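You operate a simulated robot arm through the tools that you are given. There is no shell and no other tool.

The job below is to be done with a simulated robot arm. You get a single attempt, and the scene is never put back.

Task
Switch off, park the orange plug, free the lever and wind the cable.
Fine: bench strip off before the plug comes out; plug in the orange dish; reel lever to FREE; wind till the slack is gone; leave the other plugs in and the power box dial off.

It is judged by the outcome, as a careful person would: the job done as asked, and still so three seconds after it is handed in. It fails if anything else is knocked over, pushed out of place, dropped, spilled or broken.

Robot
A 7-joint arm with a two-finger gripper, fixed in place. Base frame: the origin is at the foot of the arm, x ahead of it, y to its left, z up. Readings come in mm, rad, newtons and seconds.
With the tool pointing down near the work surface it reaches from about 340 to 720 mm from the base axis. Its first joint turns from -1.152 to 1.152 rad. Payload 2.45 kg.
Tool frame: the origin (TCP) lies between the finger pads and is the grasp point; the fingertips stand 26 mm ahead of it; z points along the fingers, y is the line along which they close. Largest opening 96 mm; the body of the gripper starts 69 mm behind the TCP.
Orientation is that of the tool frame in the base frame, as a unit quaternion [w, x, y, z]. With the fingers straight down and closing along the base's y, the tool's x points along the base's -x, its y along +y and its z along -z.

Tools
- The arm moves only by the tool apply_moves. Its argument "plan" is a list that holds one entry, the list of rows, each a list of 7 numbers: the shift along the tool's x, y, z in units of 250 mm (1.0 is 250 mm), then the turn, a rotation vector about the tool's x, y, z in units of 180 degrees (1.0 is 180 degrees), then the closure, from 0 (fully open) to 1 (shut). In form: [[[x, y, z, ax, ay, az, grip], ...]]. A call has 1 to 20 rows; each row is the pose to reach, as a shift and turn from the pose commanded when the call began, along the tool's axes at that moment. A call with a number of a shift or a turn outside -1 to 1 is refused whole. Rows are played at 5 a second. More than 50 mm and 0.15 rad between two rows, or a gripper value outside its range, and nothing of the call is played. Where a pose cannot be reached the arm comes as near as it can. A force on the tool above 40 N (or 10 N above the force at the start of the call, whichever is more), or a blocked arm, ends the call early, and 0.2 s more pass. The fingers move at their own pace and stop on an object; they squeeze with about 20 N. The grip force told is the motor's: it shows also when the fingers shut on nothing. Time passes only in rows, and 0.2 s behind the last, so rows that repeat a pose let the fingers close. The reply holds the time, the measured pose of the TCP, the force on the tool along the base axes, the opening and the grip force, in the units named above and with some noise, with the torque about the TCP (base axes, N m) and any sound that the robot's microphone picked up, and new pictures: "views" is both (left out), scene, wrist or none.
- Cameras (640 x 400 px; columns grow to the right, rows downward): "scene" is fixed at [160.7, -389.8, 1416.1]; the picture's right is [0.81, -0.58, 0.00], its down [-0.36, -0.51, -0.78] and it looks along [0.45, 0.64, -0.62] (base axes); focal length 214 px, centre (320, 200). "wrist" rides on the gripper at [82, 3, -98] in the tool frame; the picture's right is [-0.04, 1.00, 0.00], its down [-0.73, -0.03, -0.68] and it looks along [-0.68, -0.03, 0.73] (tool axes); focal length 256 px, centre (320, 200). There is no depth. A picture from a camera that has moved, and an enlarged one, comes with that camera's place and axes in the base frame and with its lens.
- close_up(camera, box): a new picture of the part [left, top, right, bottom] of that camera's present view, enlarged. It takes no simulated time.
- job_done(): hands the job in; it is judged then, once.

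Nothing tells you positions but the pictures and the camera data. Unless the task says otherwise, let go and move clear before handing in.

The tools are called after ">>>" as name(argument=value, ...) on one line, values as JSON. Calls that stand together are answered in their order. apply_moves: Moves the arm, as the interface text tells. Its arguments: {"type":"object","properties":{"plan":{"type":"array","items":{"type":"array","items":{"type":"array","items":{"type":"number"}}}},"views":{"type":"string","enum":["both","scene","wrist","none"]}},"required":["plan"]} The other tools are called the same way: close_up (camera, box) takes an enlarged picture of a part of a camera's view; job_done () hands the job in.

At the start:

```text
time_s: 0.0
position: [387.0, -225.7, 1304.4]
tool_rot: [0.0, 0.0, 1.0, 0.0]
wrist_force: [0.0, 0.4, -0.1]
moment: [0.0, -0.03, 0.01]
grip_width: 96.0
grasp_force: 0.0
```

scene: 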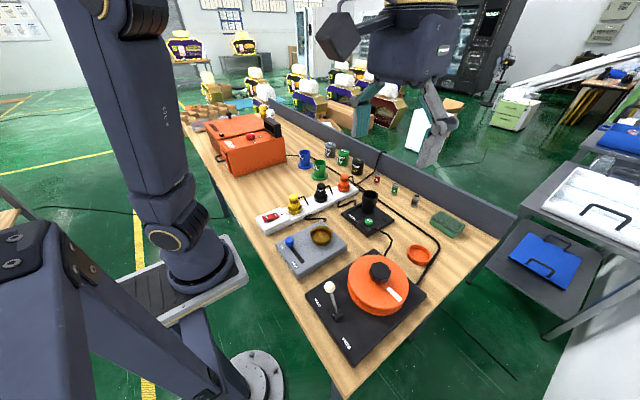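
wrist: 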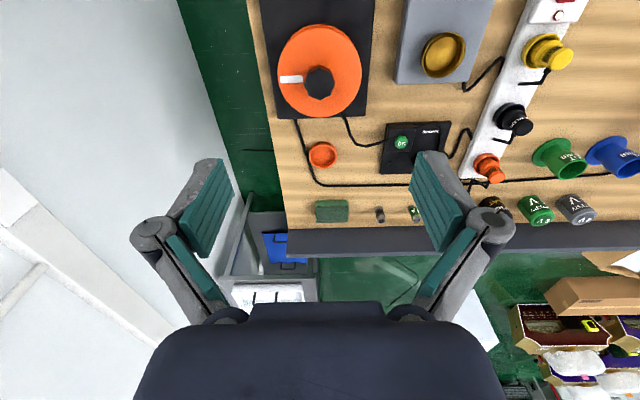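

I see a bench with a power strip (red rocker switch, yellow, black and orange plugs), a grey power box with dial, an orange cable reel on a black plate with a lever, and an orange dish. I'll take enlarged pictures first to locate everything.

>>> close_up(camera="scene", box=[250, 160, 400, 254])

>>> close_up(camera="scene", box=[290, 230, 450, 370])

>>> close_up(camera="wrist", box=[250, 0, 450, 200])

>>> close_up(camera="wrist", box=[440, 0, 640, 200])

```text
4.26 times, centred on (325, 207) of scene
camera zoom: at [160.7, -389.8, 1416.1], right [0.81, -0.58, 0.0], down [-0.36, -0.51, -0.78], along [0.45, 0.64, -0.62], focal length 913 px, centre (299, 170)
```

zoom: 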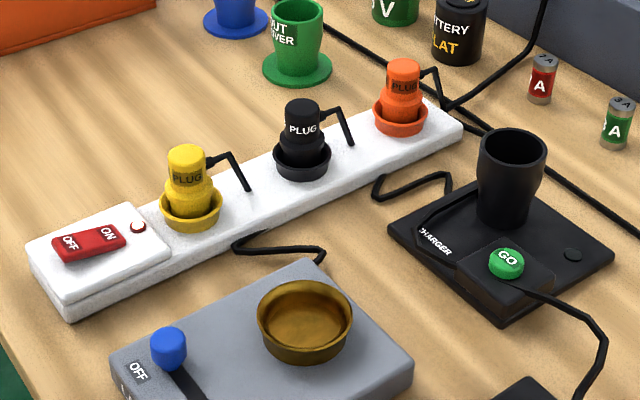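

```text
2.86 times, centred on (370, 300) of scene
camera zoom: at [160.7, -389.8, 1416.1], right [0.81, -0.58, 0.0], down [-0.36, -0.51, -0.78], along [0.45, 0.64, -0.62], focal length 613 px, centre (177, -86)
```

zoom: 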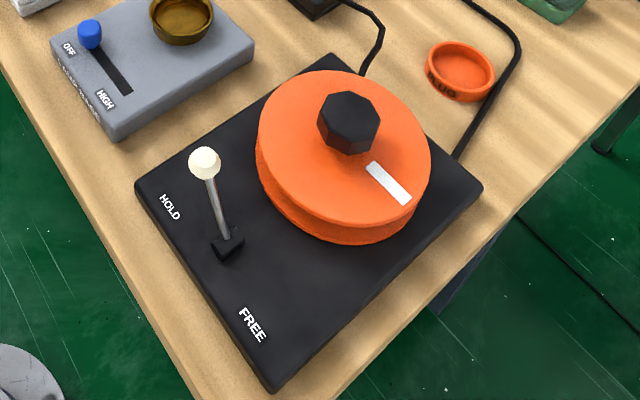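

```text
2.00 times, centred on (350, 100) of wrist
camera zoom: at [304.2, -224.3, 1403.0], right [0.04, 1.0, 0.0], down [0.73, -0.03, 0.68], along [0.68, -0.03, -0.73], focal length 512 px, centre (260, 400)
```

zoom: 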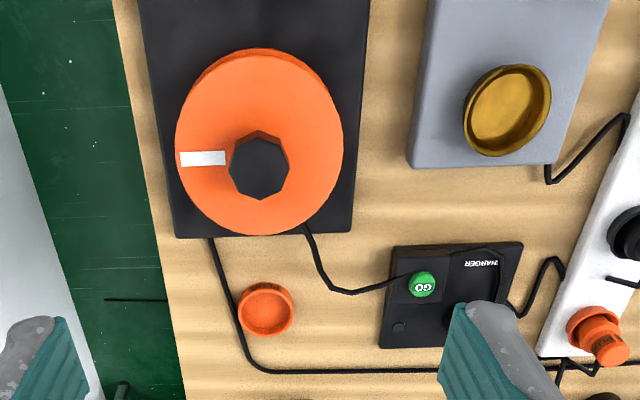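

```text
2.00 times, centred on (540, 100) of wrist
camera zoom: at [304.2, -224.3, 1403.0], right [0.04, 1.0, 0.0], down [0.73, -0.03, 0.68], along [0.68, -0.03, -0.73], focal length 512 px, centre (-120, 400)
```

zoom: 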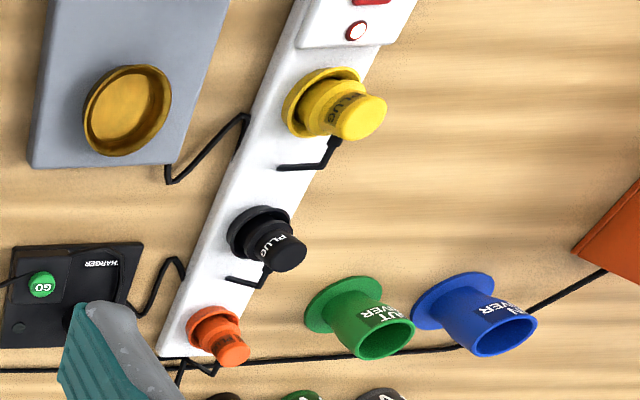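

Rough triangulation puts the bench top near z≈890: reel about (452,-231), orange dish about (630,-234), orange plug about (629,114), switch about (330,130), lever about (319,-215). I'll move the arm over the strip to look more closely.

>>> apply_moves(plan=[[[0, 0.17, 0.06, 0, 0, 0, 0], [0, 0.34, 0.12, 0, 0, 0, 0], [0, 0.51, 0.18, 0, 0, 0, 0], [0, 0.68, 0.24, 0, 0, 0, 0], [0, 0.85, 0.3, 0, 0, 0, 0], [0, 1.0, 0.36, 0, 0, 0, 0], [0, 1.0, 0.4, 0, 0, 0, 0]]], views="both")

```text
time_s: 1.6
position: [388.0, 24.1, 1204.1]
tool_rot: [0.001, -0.001, 1.0, 0.0]
wrist_force: [-0.8, 0.3, -0.2]
moment: [0.0, 0.03, -0.01]
grip_width: 96.2
grasp_force: 0.0
camera wrist: at [305.5, 25.0, 1303.1], right [0.04, 1.0, 0.0], down [0.73, -0.03, 0.68], along [0.68, -0.03, -0.73], focal length 256 px, centre (320, 200)
```

scene: 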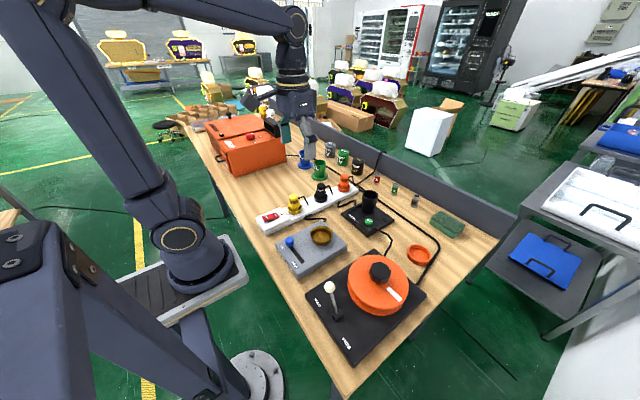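
wrist: 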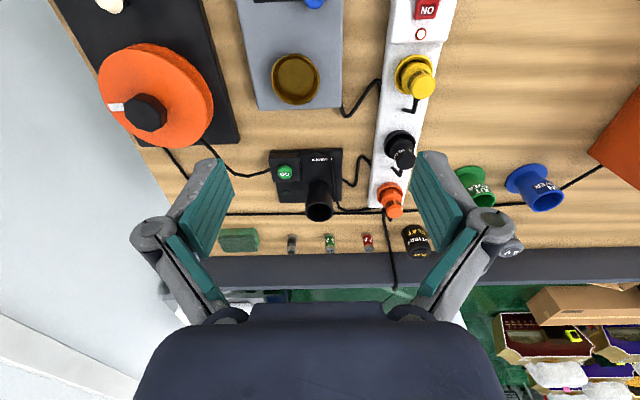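

The strip runs roughly along x with the rocker at the end nearest the base. I'll move above the switch to look down at it.

>>> apply_moves(plan=[[[0.06, 0.15, 0.06, 0, 0, 0, 0], [0.12, 0.3, 0.12, 0, 0, 0, 0.3], [0.18, 0.42, 0.18, 0, 0, 0, 0.6], [0.22, 0.44, 0.24, 0, 0, 0, 1], [0.22, 0.44, 0.24, 0, 0, 0, 1], [0.22, 0.44, 0.24, 0, 0, 0, 1]]], views="both")

```text
time_s: 3.0
position: [335.5, 135.4, 1145.7]
tool_rot: [0.001, 0.0, 1.0, 0.0]
wrist_force: [0.3, -1.9, 0.9]
moment: [-0.02, 0.01, -0.02]
grip_width: 0.5
grasp_force: 9.3
camera wrist: at [252.2, 136.6, 1243.2], right [0.04, 1.0, 0.0], down [0.73, -0.03, 0.68], along [0.68, -0.03, -0.73], focal length 256 px, centre (320, 200)
```

scene: 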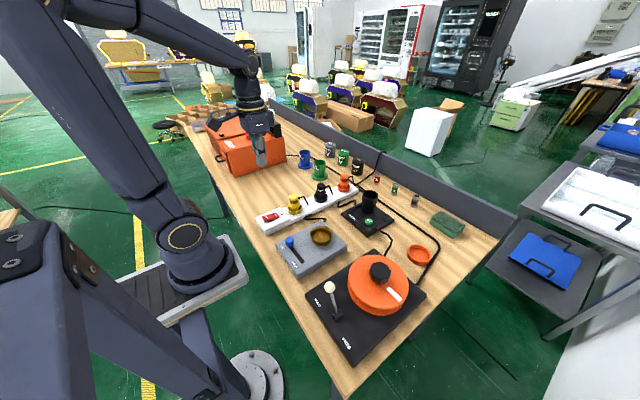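
wrist: 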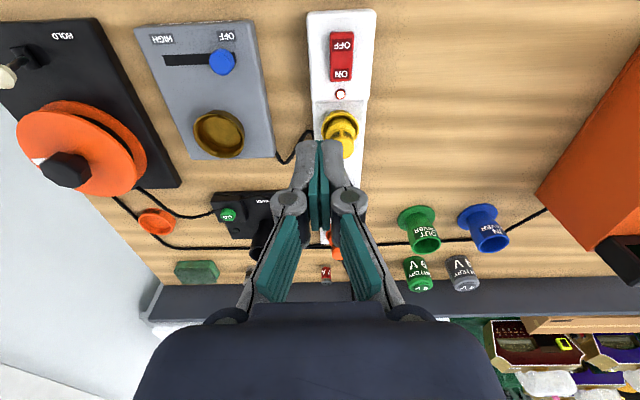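

>>> close_up(camera="wrist", box=[290, 0, 420, 160])

>>> close_up(camera="wrist", box=[0, 10, 280, 290])

>>> close_up(camera="scene", box=[255, 195, 315, 240])

```text
2.50 times, centred on (355, 80) of wrist
camera zoom: at [252.2, 136.6, 1243.2], right [0.04, 1.0, 0.0], down [0.73, -0.03, 0.68], along [0.68, -0.03, -0.73], focal length 640 px, centre (232, 500)
```

zoom: 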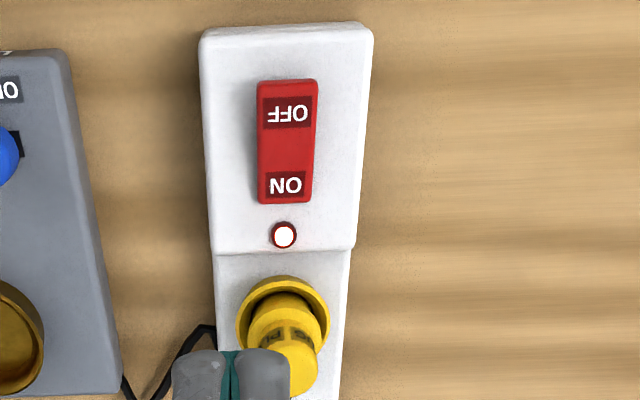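

```text
1.43 times, centred on (140, 150) of wrist
camera zoom: at [252.2, 136.6, 1243.2], right [0.04, 1.0, 0.0], down [0.73, -0.03, 0.68], along [0.68, -0.03, -0.73], focal length 366 px, centre (577, 271)
```

zoom: 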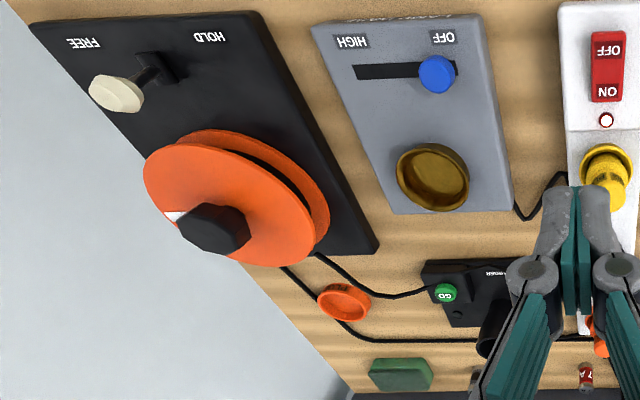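

```text
8.89 times, centred on (285, 218) of scene
camera zoom: at [160.7, -389.8, 1416.1], right [0.81, -0.58, 0.0], down [-0.36, -0.51, -0.78], along [0.45, 0.64, -0.62], focal length 1906 px, centre (631, 44)
```

zoom: 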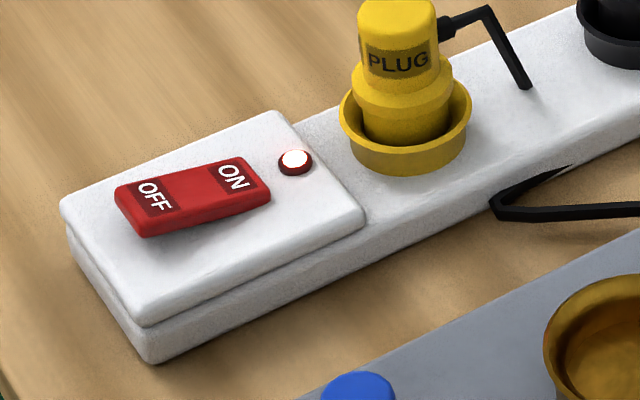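

The rocker is pressed on its ON side, with its OFF end raised at about (318,158,916) and the lamp lit. I'll bring the closed fingertips above the OFF end and check before pressing.

>>> apply_moves(plan=[[[0.064, 0.095, 0.14, 0, 0, 0, 1], [0.064, 0.095, 0.28, 0, 0, 0, 1], [0.064, 0.095, 0.42, 0, 0, 0, 1], [0.064, 0.095, 0.56, 0, 0, 0, 1], [0.064, 0.095, 0.7, 0, 0, 0, 1], [0.064, 0.095, 0.738, 0, 0, 0, 1], [0.064, 0.095, 0.738, 0, 0, 0, 1]]], views="both")

```text
time_s: 4.6
position: [317.4, 156.1, 960.6]
tool_rot: [0.0, 0.0, 1.0, 0.001]
wrist_force: [-0.4, 0.2, 0.2]
moment: [0.0, -0.02, 0.03]
grip_width: 0.1
grasp_force: 19.9
camera wrist: at [234.1, 158.2, 1058.7], right [0.04, 1.0, 0.0], down [0.73, -0.03, 0.68], along [0.68, -0.03, -0.73], focal length 256 px, centre (320, 200)
```

scene: 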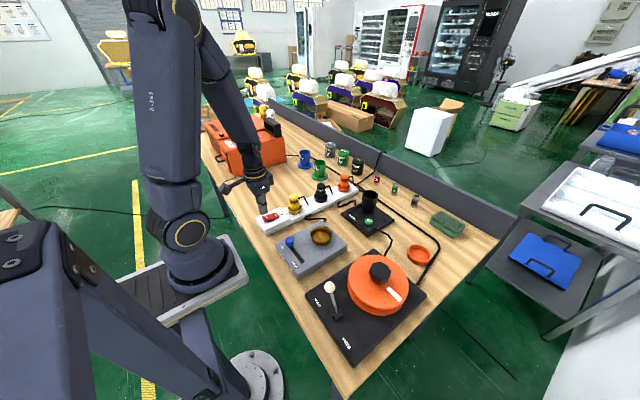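
wrist: 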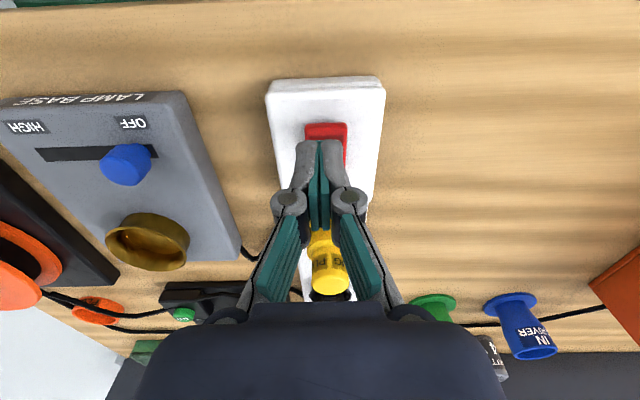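

>>> close_up(camera="scene", box=[240, 165, 320, 240])

>>> close_up(camera="wrist", box=[250, 60, 410, 200])

```text
5.33 times, centred on (280, 202) of scene
camera zoom: at [160.7, -389.8, 1416.1], right [0.81, -0.58, 0.0], down [-0.36, -0.51, -0.78], along [0.45, 0.64, -0.62], focal length 1144 px, centre (533, 187)
```

zoom: 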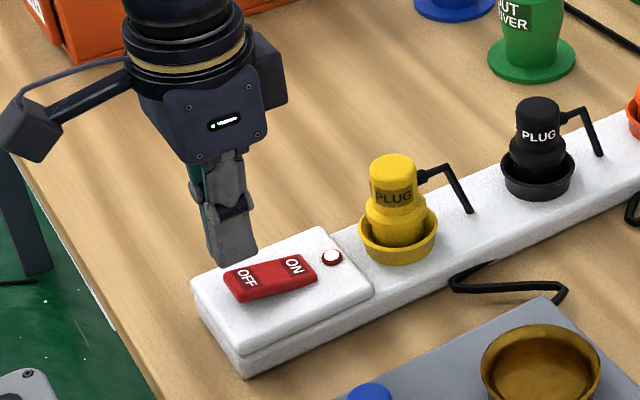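

```text
2.86 times, centred on (330, 130) of wrist
camera zoom: at [234.1, 158.2, 1058.7], right [0.04, 1.0, 0.0], down [0.73, -0.03, 0.68], along [0.68, -0.03, -0.73], focal length 731 px, centre (291, 400)
```

zoom: 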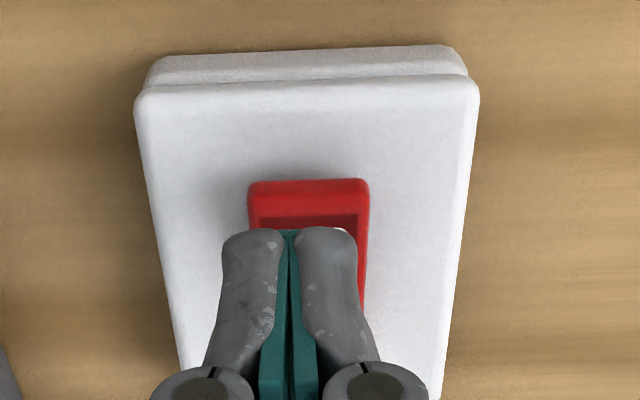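

The fingertips are over the OFF end of the rocker. I'll press down in small steps.

>>> apply_moves(plan=[[[0, 0.004, 0.04, 0, 0, 0, 1], [0, 0.004, 0.06, 0, 0, 0, 1], [0, 0.004, 0.076, 0, 0, 0, 1], [0, 0.004, 0.092, 0, 0, 0, 1], [0, 0.004, 0.104, 0, 0, 0, 1], [0, 0.004, 0.116, 0, 0, 0, 1]]], views="both")

```text
time_s: 6.0
position: [315.0, 158.1, 932.9]
tool_rot: [0.0, 0.0, 1.0, -0.001]
wrist_force: [0.6, 0.4, -0.4]
moment: [0.02, -0.02, 0.0]
grip_width: 0.0
grasp_force: 28.3
camera wrist: at [233.0, 160.6, 1030.1], right [0.04, 1.0, 0.0], down [0.73, -0.03, 0.68], along [0.68, -0.03, -0.73], focal length 256 px, centre (320, 200)
```

scene: 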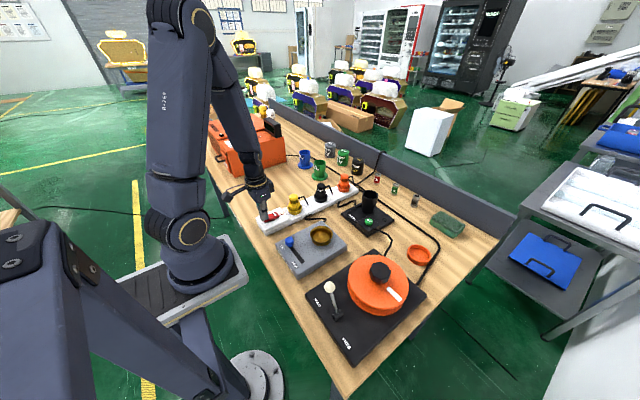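
wrist: 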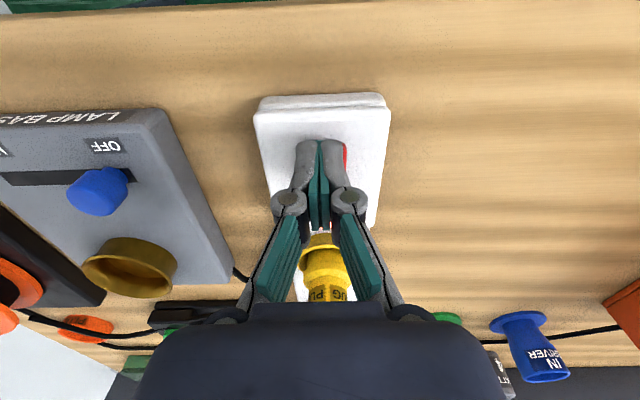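

>>> close_up(camera="scene", box=[240, 180, 320, 240])

>>> close_up(camera="wrist", box=[250, 80, 410, 200])

```text
6.67 times, centred on (280, 210) of scene
camera zoom: at [160.7, -389.8, 1416.1], right [0.81, -0.58, 0.0], down [-0.36, -0.51, -0.78], along [0.45, 0.64, -0.62], focal length 1430 px, centre (587, 133)
```

zoom: 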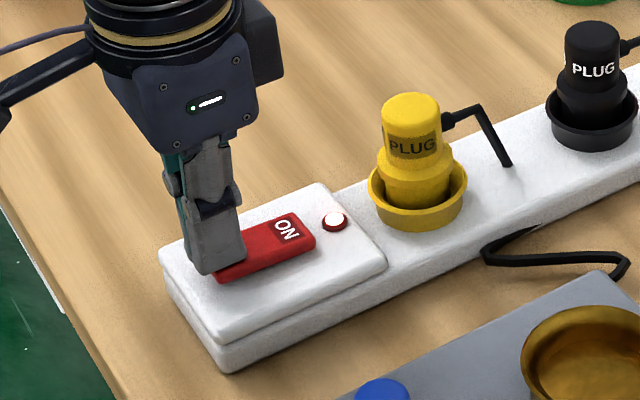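

```text
3.33 times, centred on (330, 140) of wrist
camera zoom: at [233.0, 160.6, 1030.1], right [0.04, 1.0, 0.0], down [0.73, -0.03, 0.68], along [0.68, -0.03, -0.73], focal length 853 px, centre (287, 400)
```

zoom: 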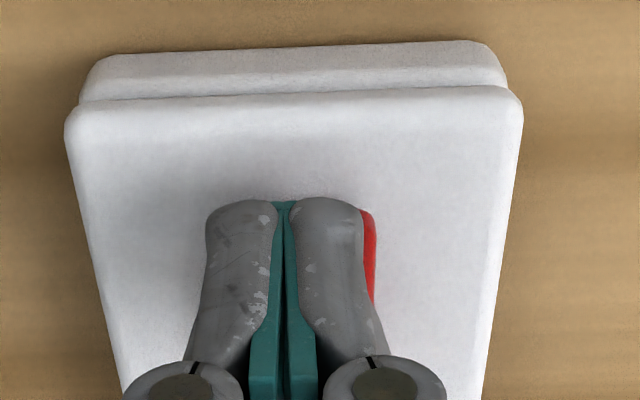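

No contact force yet, so I'll keep going down in smaller steps.

>>> apply_moves(plan=[[[0, 0, 0.008, 0, 0, 0, 1], [0, 0, 0.016, 0, 0, 0, 1], [0, 0, 0.024, 0, 0, 0, 1], [0, 0, 0.032, 0, 0, 0, 1]]], views="none")

>>> close_up(camera="scene", box=[240, 180, 320, 240])

```text
time_s: 6.8
position: [316.4, 160.1, 927.9]
tool_rot: [0.001, -0.001, 1.0, 0.001]
wrist_force: [-6.0, -3.1, 16.4]
moment: [-0.08, -0.04, 0.01]
grip_width: 6.1
grasp_force: 28.6
stopped in row 3: the force on the tool passed its limit at 52 N (the readings are from after the stop); the commanded pose is now the measured one
```

```text
6.67 times, centred on (280, 210) of scene
camera zoom: at [160.4, -390.0, 1416.1], right [0.81, -0.58, 0.0], down [-0.36, -0.51, -0.78], along [0.45, 0.64, -0.62], focal length 1430 px, centre (587, 133)
```

zoom: 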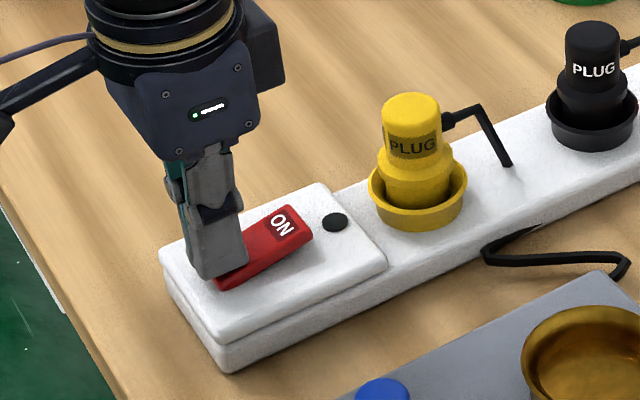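

The lamp is dark and the rocker has flipped to OFF. I'll lift away and move to look at the orange plug.

>>> apply_moves(plan=[[[0, 0, -0.1, 0, 0, 0, 1], [0, 0, -0.28, 0, 0, 0, 1], [0, 0, -0.46, 0, 0, 0, 1], [0, 0, -0.62, 0, 0, 0, 0.8], [-0.12, 0, -0.72, 0, 0, 0, 0.5], [-0.3, -0.05, -0.72, 0, 0, 0, 0.2], [-0.48, -0.1, -0.72, 0, 0, 0, 0], [-0.6, -0.16, -0.72, 0, 0, 0, 0], [-0.6, -0.16, -0.72, 0, 0, 0, 0]]], views="both")

```text
time_s: 8.8
position: [468.4, 117.2, 1106.8]
tool_rot: [0.001, 0.0, 1.0, 0.0]
wrist_force: [-0.3, 0.4, 0.4]
moment: [0.0, 0.02, 0.0]
grip_width: 95.9
grasp_force: 0.0
camera wrist: at [384.4, 118.8, 1205.4], right [0.04, 1.0, 0.0], down [0.73, -0.03, 0.68], along [0.68, -0.03, -0.73], focal length 256 px, centre (320, 200)
```

scene: 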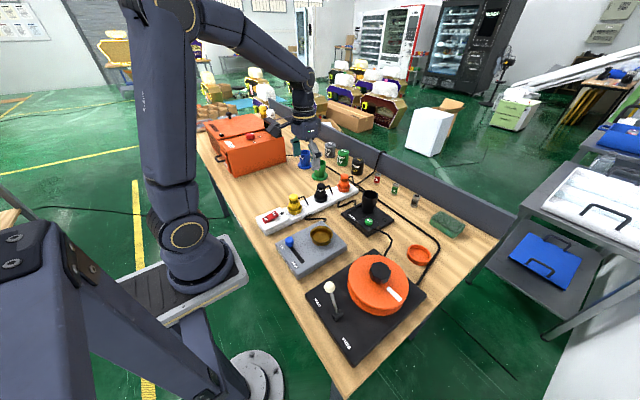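
wrist: 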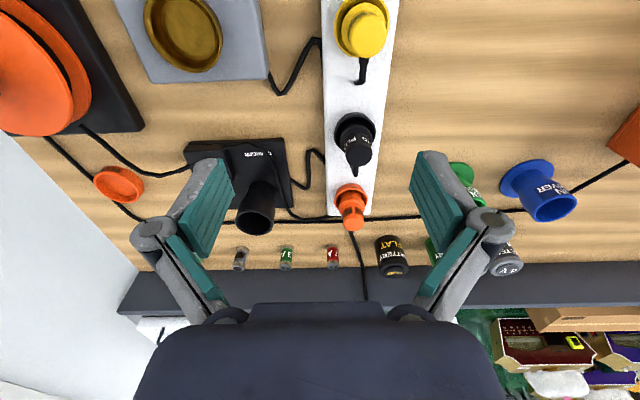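

>>> close_up(camera="wrist", box=[230, 90, 430, 290])

>>> close_up(camera="scene", box=[310, 150, 390, 230])

>>> close_up(camera="wrist", box=[0, 90, 240, 290])

>>> close_up(camera="scene", box=[350, 160, 470, 290])

```text
2.00 times, centred on (330, 190) of wrist
camera zoom: at [384.4, 118.8, 1205.4], right [0.04, 1.0, 0.0], down [0.73, -0.03, 0.68], along [0.68, -0.03, -0.73], focal length 512 px, centre (300, 220)
```

zoom: 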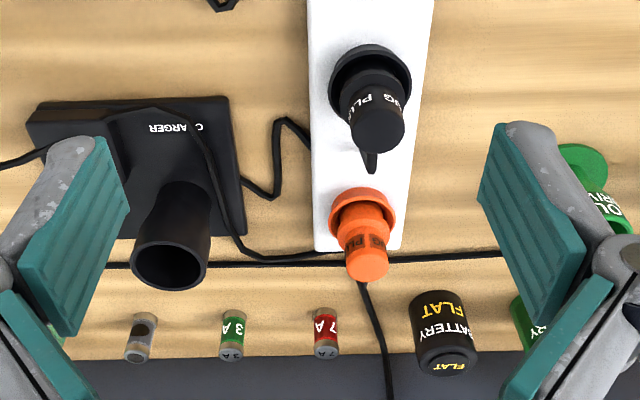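

```text
5.00 times, centred on (350, 190) of scene
camera zoom: at [160.7, -389.8, 1416.1], right [0.81, -0.58, 0.0], down [-0.36, -0.51, -0.78], along [0.45, 0.64, -0.62], focal length 1072 px, centre (170, 250)
```

zoom: 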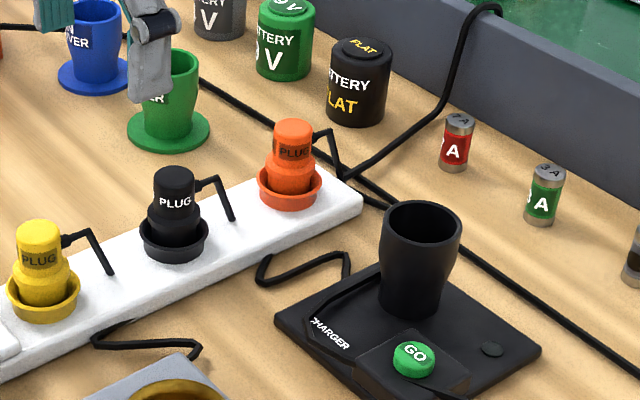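

```text
2.00 times, centred on (120, 190) of wrist
camera zoom: at [384.4, 118.8, 1205.4], right [0.04, 1.0, 0.0], down [0.73, -0.03, 0.68], along [0.68, -0.03, -0.73], focal length 512 px, centre (720, 220)
```

zoom: 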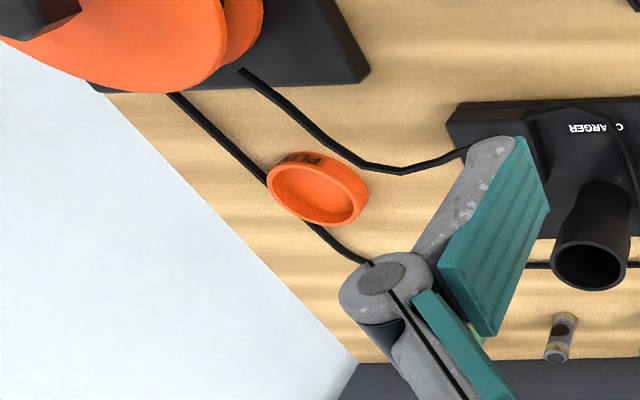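

```text
3.08 times, centred on (410, 225) of scene
camera zoom: at [160.7, -389.8, 1416.1], right [0.81, -0.58, 0.0], down [-0.36, -0.51, -0.78], along [0.45, 0.64, -0.62], focal length 660 px, centre (43, 123)
```

zoom: 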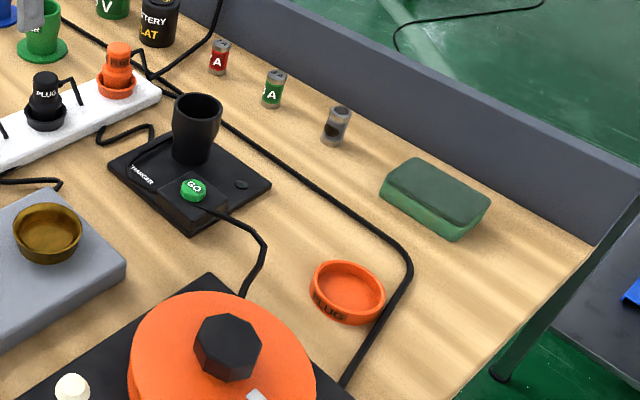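

The plug's cap top is at about (666,155,957), its cord leaves toward +x, and the dish is at about (643,-229,877). I'll move above the plug with the fingers open along y.

>>> apply_moves(plan=[[[-0.16, 0.03, 0.06, 0, 0, 0, 0], [-0.32, 0.06, 0.12, 0, 0, 0, 0], [-0.48, 0.09, 0.19, 0, 0, 0, 0], [-0.64, 0.12, 0.25, 0, 0, 0, 0], [-0.79, 0.14, 0.312, 0, 0, 0, 0], [-0.79, 0.14, 0.312, 0, 0, 0, 0]]], views="both")

>>> close_up(camera="wrist", box=[230, 40, 430, 240])

>>> close_up(camera="scene", box=[310, 130, 390, 210])

```text
time_s: 10.2
position: [665.3, 154.4, 1029.9]
tool_rot: [0.001, 0.0, 1.0, 0.001]
wrist_force: [0.5, 0.7, 0.4]
moment: [-0.03, -0.03, -0.01]
grip_width: 96.1
grasp_force: 0.1
camera wrist: at [581.8, 156.7, 1128.6], right [0.04, 1.0, 0.0], down [0.73, -0.03, 0.68], along [0.68, -0.03, -0.73], focal length 256 px, centre (320, 200)
```

scene: 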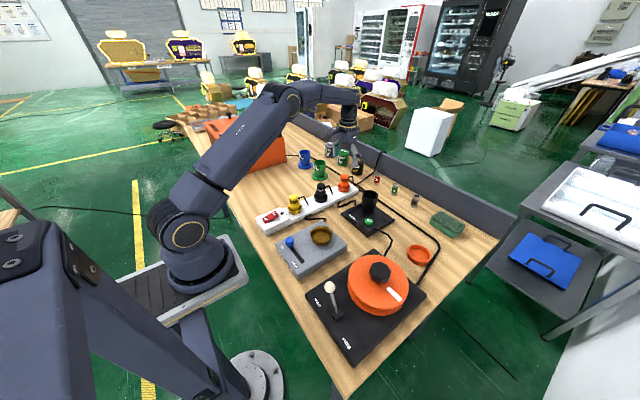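
wrist: 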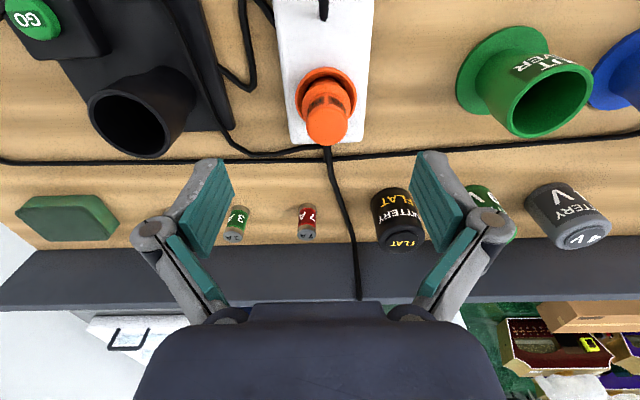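

```text
2.00 times, centred on (330, 140) of wrist
camera zoom: at [581.8, 156.7, 1128.6], right [0.04, 1.0, 0.0], down [0.73, -0.03, 0.68], along [0.68, -0.03, -0.73], focal length 512 px, centre (300, 320)
```

zoom: 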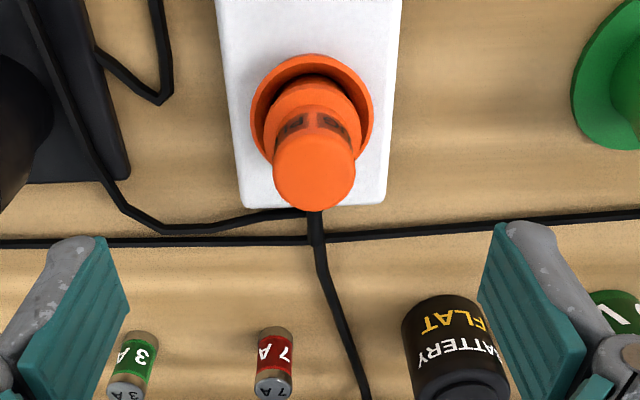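

```text
5.00 times, centred on (350, 170) of scene
camera zoom: at [160.7, -389.8, 1416.1], right [0.81, -0.58, 0.0], down [-0.36, -0.51, -0.78], along [0.45, 0.64, -0.62], focal length 1072 px, centre (170, 350)
```

zoom: 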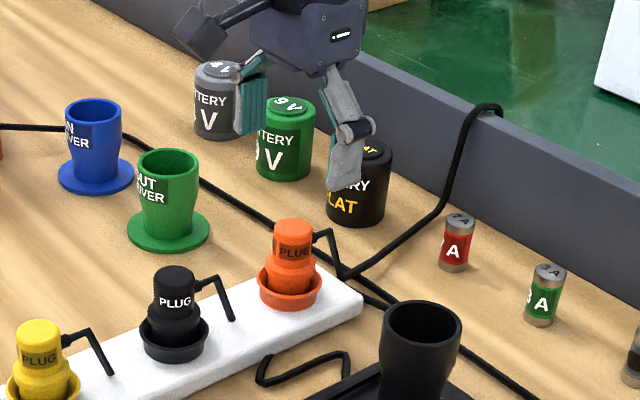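

The plug axis is at about (669,158), with the 30 mm cap spanning z≈925–957. I'll descend over the cap and close.

>>> apply_moves(plan=[[[-0.02, 0.012, 0.1, 0, 0, 0, 0.3], [-0.02, 0.012, 0.2, 0, 0, 0, 0.4], [-0.02, 0.012, 0.27, 0, 0, 0, 0.4], [-0.02, 0.012, 0.3, 0, 0, 0, 0.4], [-0.02, 0.012, 0.3, 0, 0, 0, 0.4]]], views="both")

>>> close_up(camera="wrist", box=[230, 40, 430, 240])

>>> close_up(camera="scene", box=[310, 140, 390, 220])

```text
time_s: 11.4
position: [671.0, 158.7, 955.8]
tool_rot: [0.0, -0.001, 1.0, 0.001]
wrist_force: [-0.7, -0.2, 0.4]
moment: [-0.02, -0.04, 0.01]
grip_width: 57.5
grasp_force: 0.0
camera wrist: at [587.5, 160.8, 1053.7], right [0.04, 1.0, 0.0], down [0.73, -0.03, 0.68], along [0.68, -0.03, -0.73], focal length 256 px, centre (320, 200)
```

scene: 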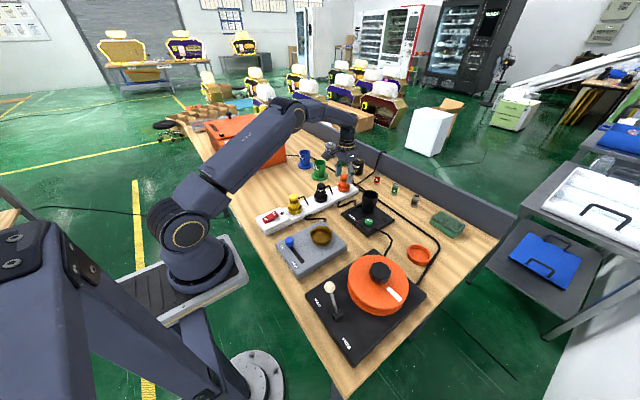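
wrist: 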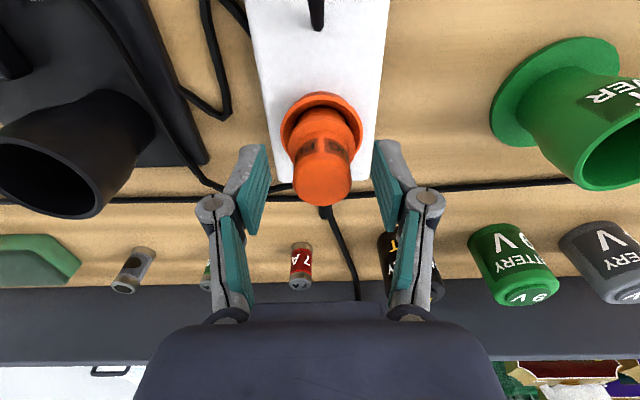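

```text
2.00 times, centred on (330, 140) of wrist
camera zoom: at [587.5, 160.8, 1053.7], right [0.04, 1.0, 0.0], down [0.73, -0.03, 0.68], along [0.68, -0.03, -0.73], focal length 512 px, centre (300, 320)
```

zoom: 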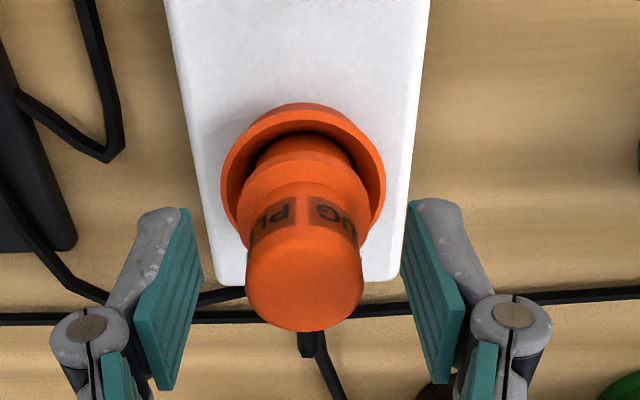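

```text
5.00 times, centred on (350, 180) of scene
camera zoom: at [160.7, -389.8, 1416.1], right [0.81, -0.58, 0.0], down [-0.36, -0.51, -0.78], along [0.45, 0.64, -0.62], focal length 1072 px, centre (170, 300)
```

zoom: 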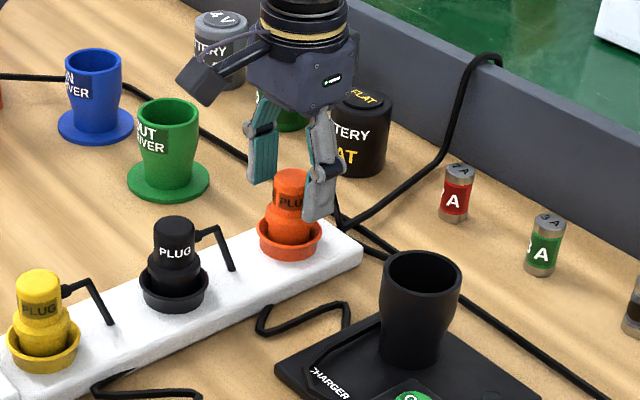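

The cap is centred between the fingers, so I'll close and check the grip.

>>> apply_moves(plan=[[[0, 0, 0, 0, 0, 0, 0.7], [0, 0, 0, 0, 0, 0, 1], [0, 0, 0, 0, 0, 0, 1], [0, 0, 0, 0, 0, 0, 1], [0, 0, 0, 0, 0, 0, 1]]], views="both")

>>> close_up(camera="wrist", box=[230, 40, 430, 240])

>>> close_up(camera="scene", box=[310, 140, 390, 220])

```text
time_s: 12.6
position: [670.5, 159.8, 955.4]
tool_rot: [0.0, -0.001, 1.0, 0.001]
wrist_force: [0.6, 0.5, -0.5]
moment: [0.0, 0.04, -0.02]
grip_width: 30.9
grasp_force: 20.1
heard: snap
camera wrist: at [587.6, 160.8, 1054.0], right [0.04, 1.0, 0.0], down [0.73, -0.03, 0.68], along [0.68, -0.03, -0.73], focal length 256 px, centre (320, 200)
```

scene: 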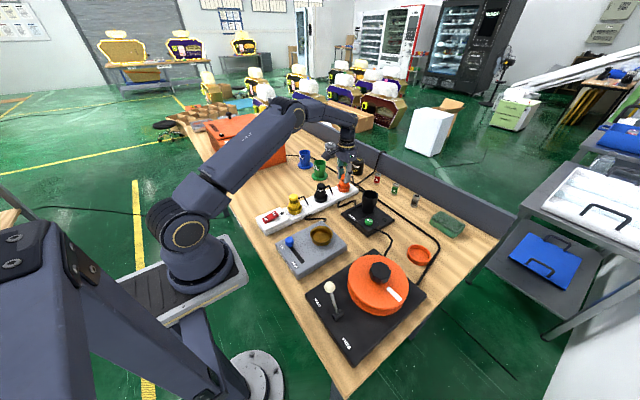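
wrist: 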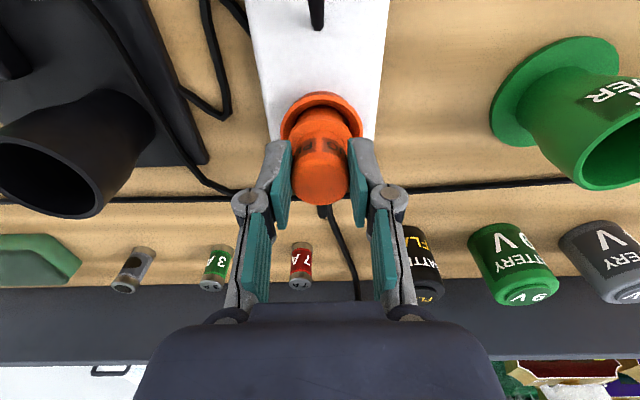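

```text
2.00 times, centred on (330, 140) of wrist
camera zoom: at [587.6, 160.8, 1054.0], right [0.04, 1.0, 0.0], down [0.73, -0.03, 0.68], along [0.68, -0.03, -0.73], focal length 512 px, centre (300, 320)
```

zoom: 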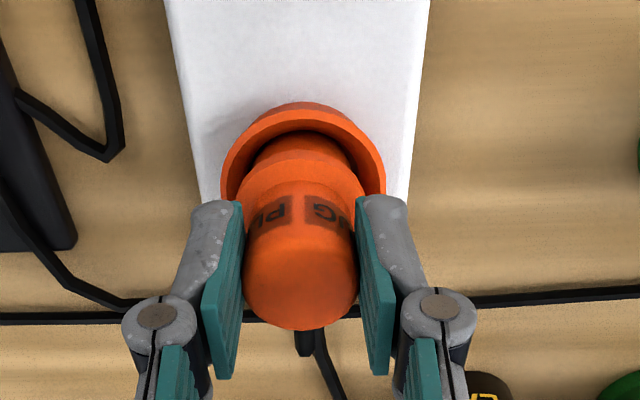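

```text
5.00 times, centred on (350, 180) of scene
camera zoom: at [160.7, -389.8, 1416.1], right [0.81, -0.58, 0.0], down [-0.36, -0.51, -0.78], along [0.45, 0.64, -0.62], focal length 1072 px, centre (170, 300)
```

zoom: 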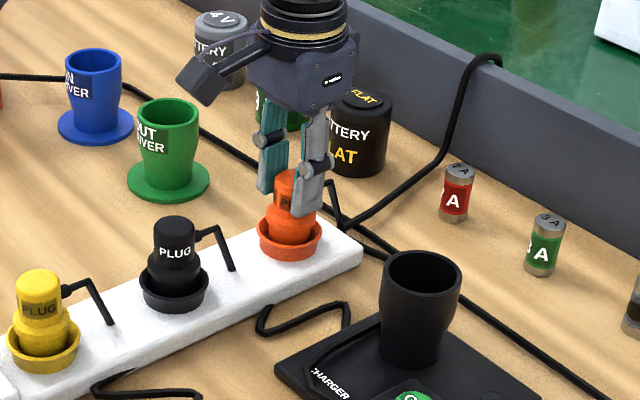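

The grip is firm at 31 mm. I heard a "snap", so I'll check the rest of the scene before pulling.

>>> close_up(camera="scene", box=[250, 170, 370, 250])

>>> close_up(camera="scene", box=[290, 230, 450, 370])

```text
5.00 times, centred on (310, 210) of scene
camera zoom: at [160.7, -389.8, 1416.1], right [0.81, -0.58, 0.0], down [-0.36, -0.51, -0.78], along [0.45, 0.64, -0.62], focal length 1072 px, centre (370, 150)
```

zoom: 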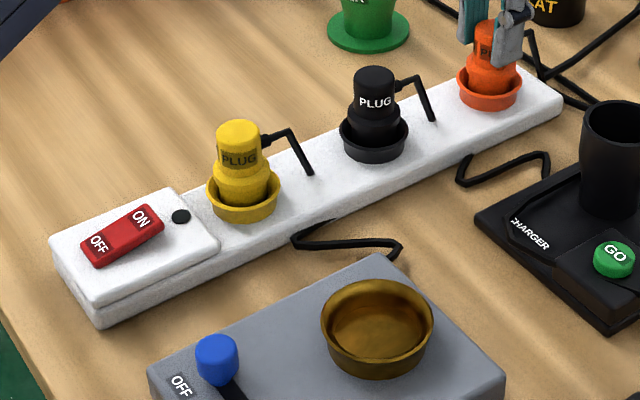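

```text
2.86 times, centred on (370, 300) of scene
camera zoom: at [160.7, -389.8, 1416.1], right [0.81, -0.58, 0.0], down [-0.36, -0.51, -0.78], along [0.45, 0.64, -0.62], focal length 613 px, centre (177, -86)
```

zoom: 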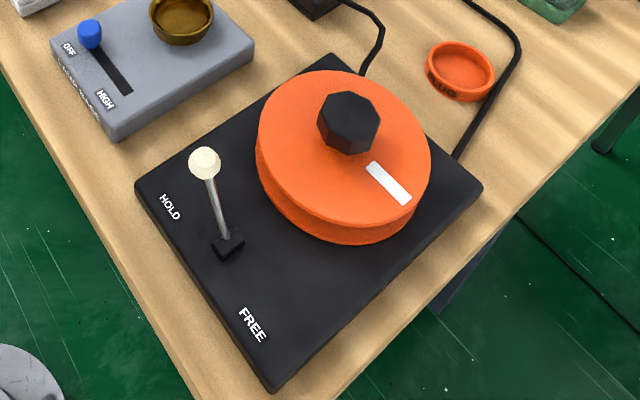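

The switch is still off and nothing else has changed. I'll pull the plug straight up slowly.

>>> apply_moves(plan=[[[0, 0, -0.02, 0, 0, 0, 1], [0, 0, -0.05, 0, 0, 0, 1], [0, 0, -0.09, 0, 0, 0, 1], [0, 0, -0.15, 0, 0, 0, 1], [0, 0, -0.22, 0, 0, 0, 1], [0, 0, -0.3, 0, 0, 0, 1], [0, 0, -0.4, 0, 0, 0, 1]]], views="both")

>>> close_up(camera="scene", box=[300, 100, 460, 260])

>>> close_up(camera="wrist", box=[230, 40, 430, 240])

```text
time_s: 14.2
position: [670.1, 159.3, 1054.6]
tool_rot: [0.001, -0.001, 1.0, 0.001]
wrist_force: [0.8, 0.2, -1.3]
moment: [-0.01, 0.0, -0.02]
grip_width: 30.5
grasp_force: 20.1
camera wrist: at [586.2, 159.7, 1152.9], right [0.04, 1.0, 0.0], down [0.73, -0.03, 0.68], along [0.68, -0.03, -0.73], focal length 256 px, centre (320, 200)
```

scene: 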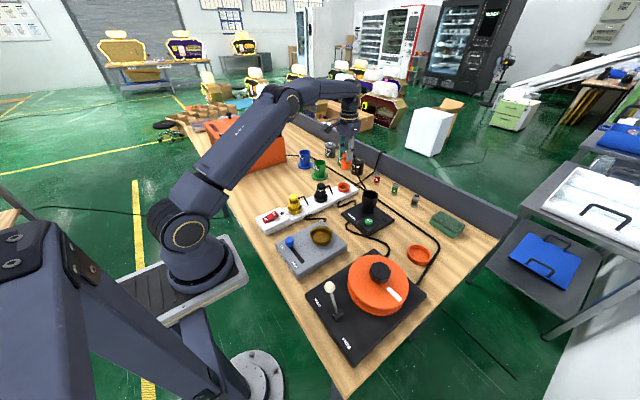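
wrist: 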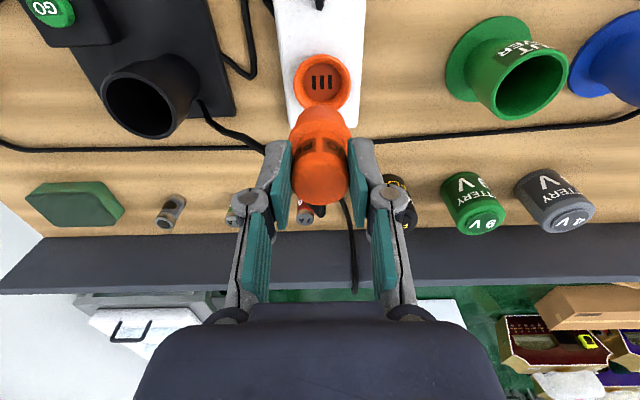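

```text
2.50 times, centred on (380, 180) of scene
camera zoom: at [160.7, -389.8, 1416.1], right [0.81, -0.58, 0.0], down [-0.36, -0.51, -0.78], along [0.45, 0.64, -0.62], focal length 536 px, centre (170, 250)
```

zoom: 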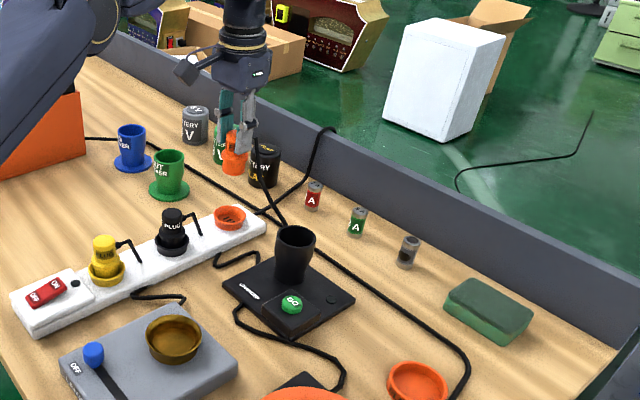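

```text
2.00 times, centred on (330, 140) of wrist
camera zoom: at [586.2, 159.7, 1152.9], right [0.04, 1.0, 0.0], down [0.73, -0.03, 0.68], along [0.68, -0.03, -0.73], focal length 512 px, centre (300, 320)
```

zoom: 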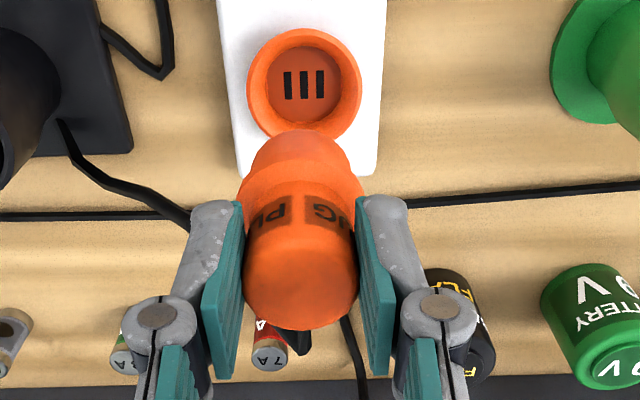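

The plug is out, with the empty socket visible. I'll raise it a little and carry it toward the dish, passing well above the charger cup.

>>> apply_moves(plan=[[[0.03, -0.04, -0.12, 0, 0, 0, 1], [0.06, -0.18, -0.18, 0, 0, 0, 1], [0.09, -0.34, -0.18, 0, 0, 0, 1], [0.12, -0.5, -0.18, 0, 0, 0, 1], [0.14, -0.66, -0.18, 0, 0, 0, 1], [0.14, -0.82, -0.18, 0, 0, 0, 1], [0.12, -0.98, -0.18, 0, 0, 0, 1]]], views="scene")

```text
time_s: 15.8
position: [641.3, -89.2, 1100.7]
tool_rot: [0.001, -0.001, 1.0, 0.001]
wrist_force: [0.2, -0.1, -0.1]
moment: [0.04, 0.01, -0.01]
grip_width: 30.4
grasp_force: 19.7
```

scene: 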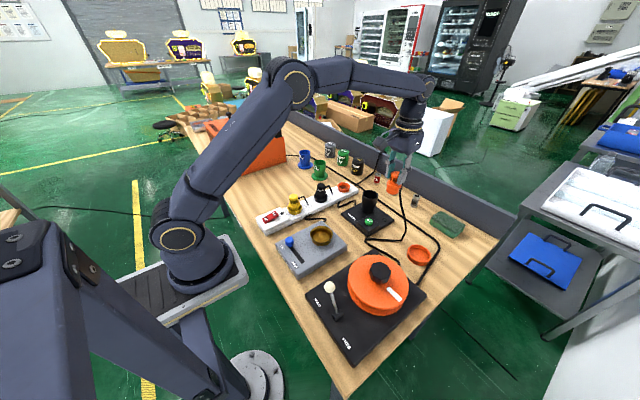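

>>> apply_moves(plan=[[[0, -0.14, 0.04, 0, 0, 0, 1], [0, -0.28, 0.1, 0, 0, 0, 1], [0.04, -0.34, 0.2, 0, 0, 0, 1], [0.04, -0.34, 0.24, 0, 0, 0, 1]]], views="both")

>>> close_up(camera="wrist", box=[160, 0, 400, 200])

>>> close_up(camera="scene", box=[350, 160, 470, 280])

```text
time_s: 16.8
position: [631.0, -175.7, 1040.3]
tool_rot: [0.0, -0.001, 1.0, 0.0]
wrist_force: [-0.2, 0.2, -1.2]
moment: [-0.02, 0.02, -0.03]
grip_width: 30.6
grasp_force: 19.9
camera wrist: at [547.0, -173.3, 1138.4], right [0.04, 1.0, 0.0], down [0.73, -0.03, 0.68], along [0.68, -0.03, -0.73], focal length 256 px, centre (320, 200)
```

scene: 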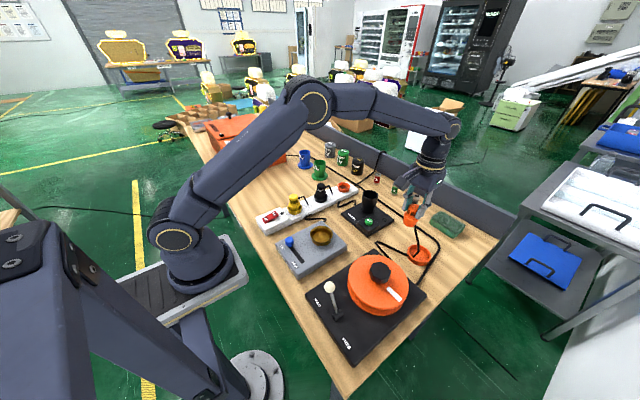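
wrist: 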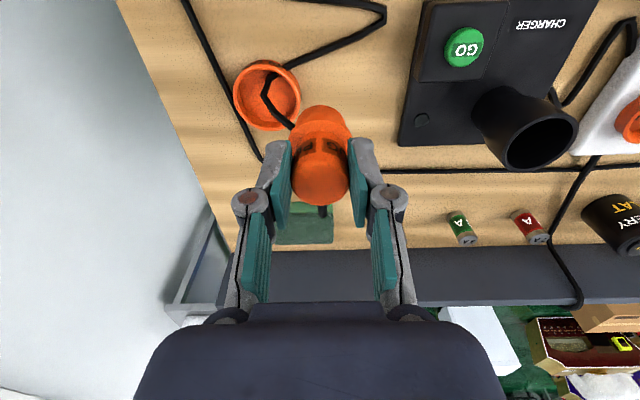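

```text
2.00 times, centred on (280, 100) of wrist
camera zoom: at [547.0, -173.3, 1138.4], right [0.04, 1.0, 0.0], down [0.73, -0.03, 0.68], along [0.68, -0.03, -0.73], focal length 512 px, centre (400, 400)
```

zoom: 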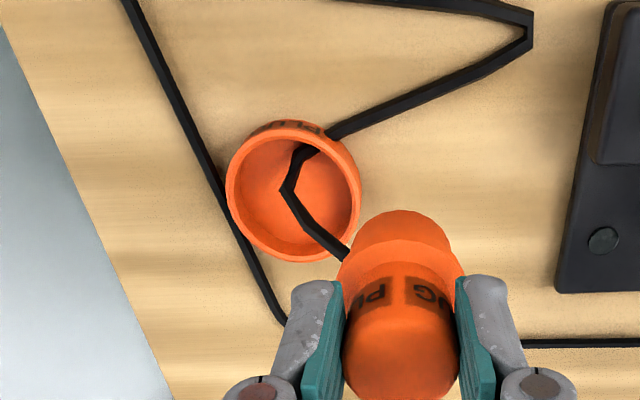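

```text
3.33 times, centred on (410, 220) of scene
camera zoom: at [160.7, -389.9, 1416.1], right [0.81, -0.58, 0.0], down [-0.36, -0.51, -0.78], along [0.45, 0.64, -0.62], focal length 715 px, centre (20, 133)
```

zoom: 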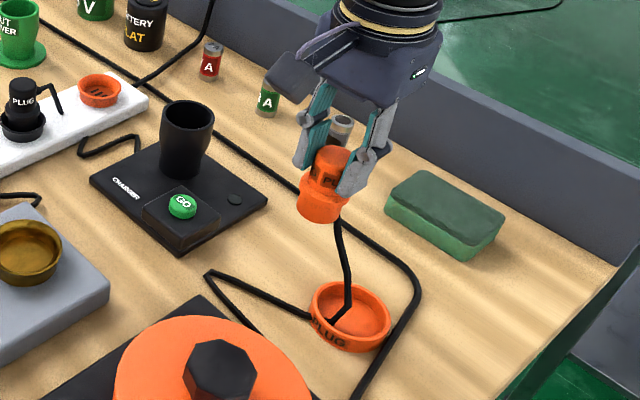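

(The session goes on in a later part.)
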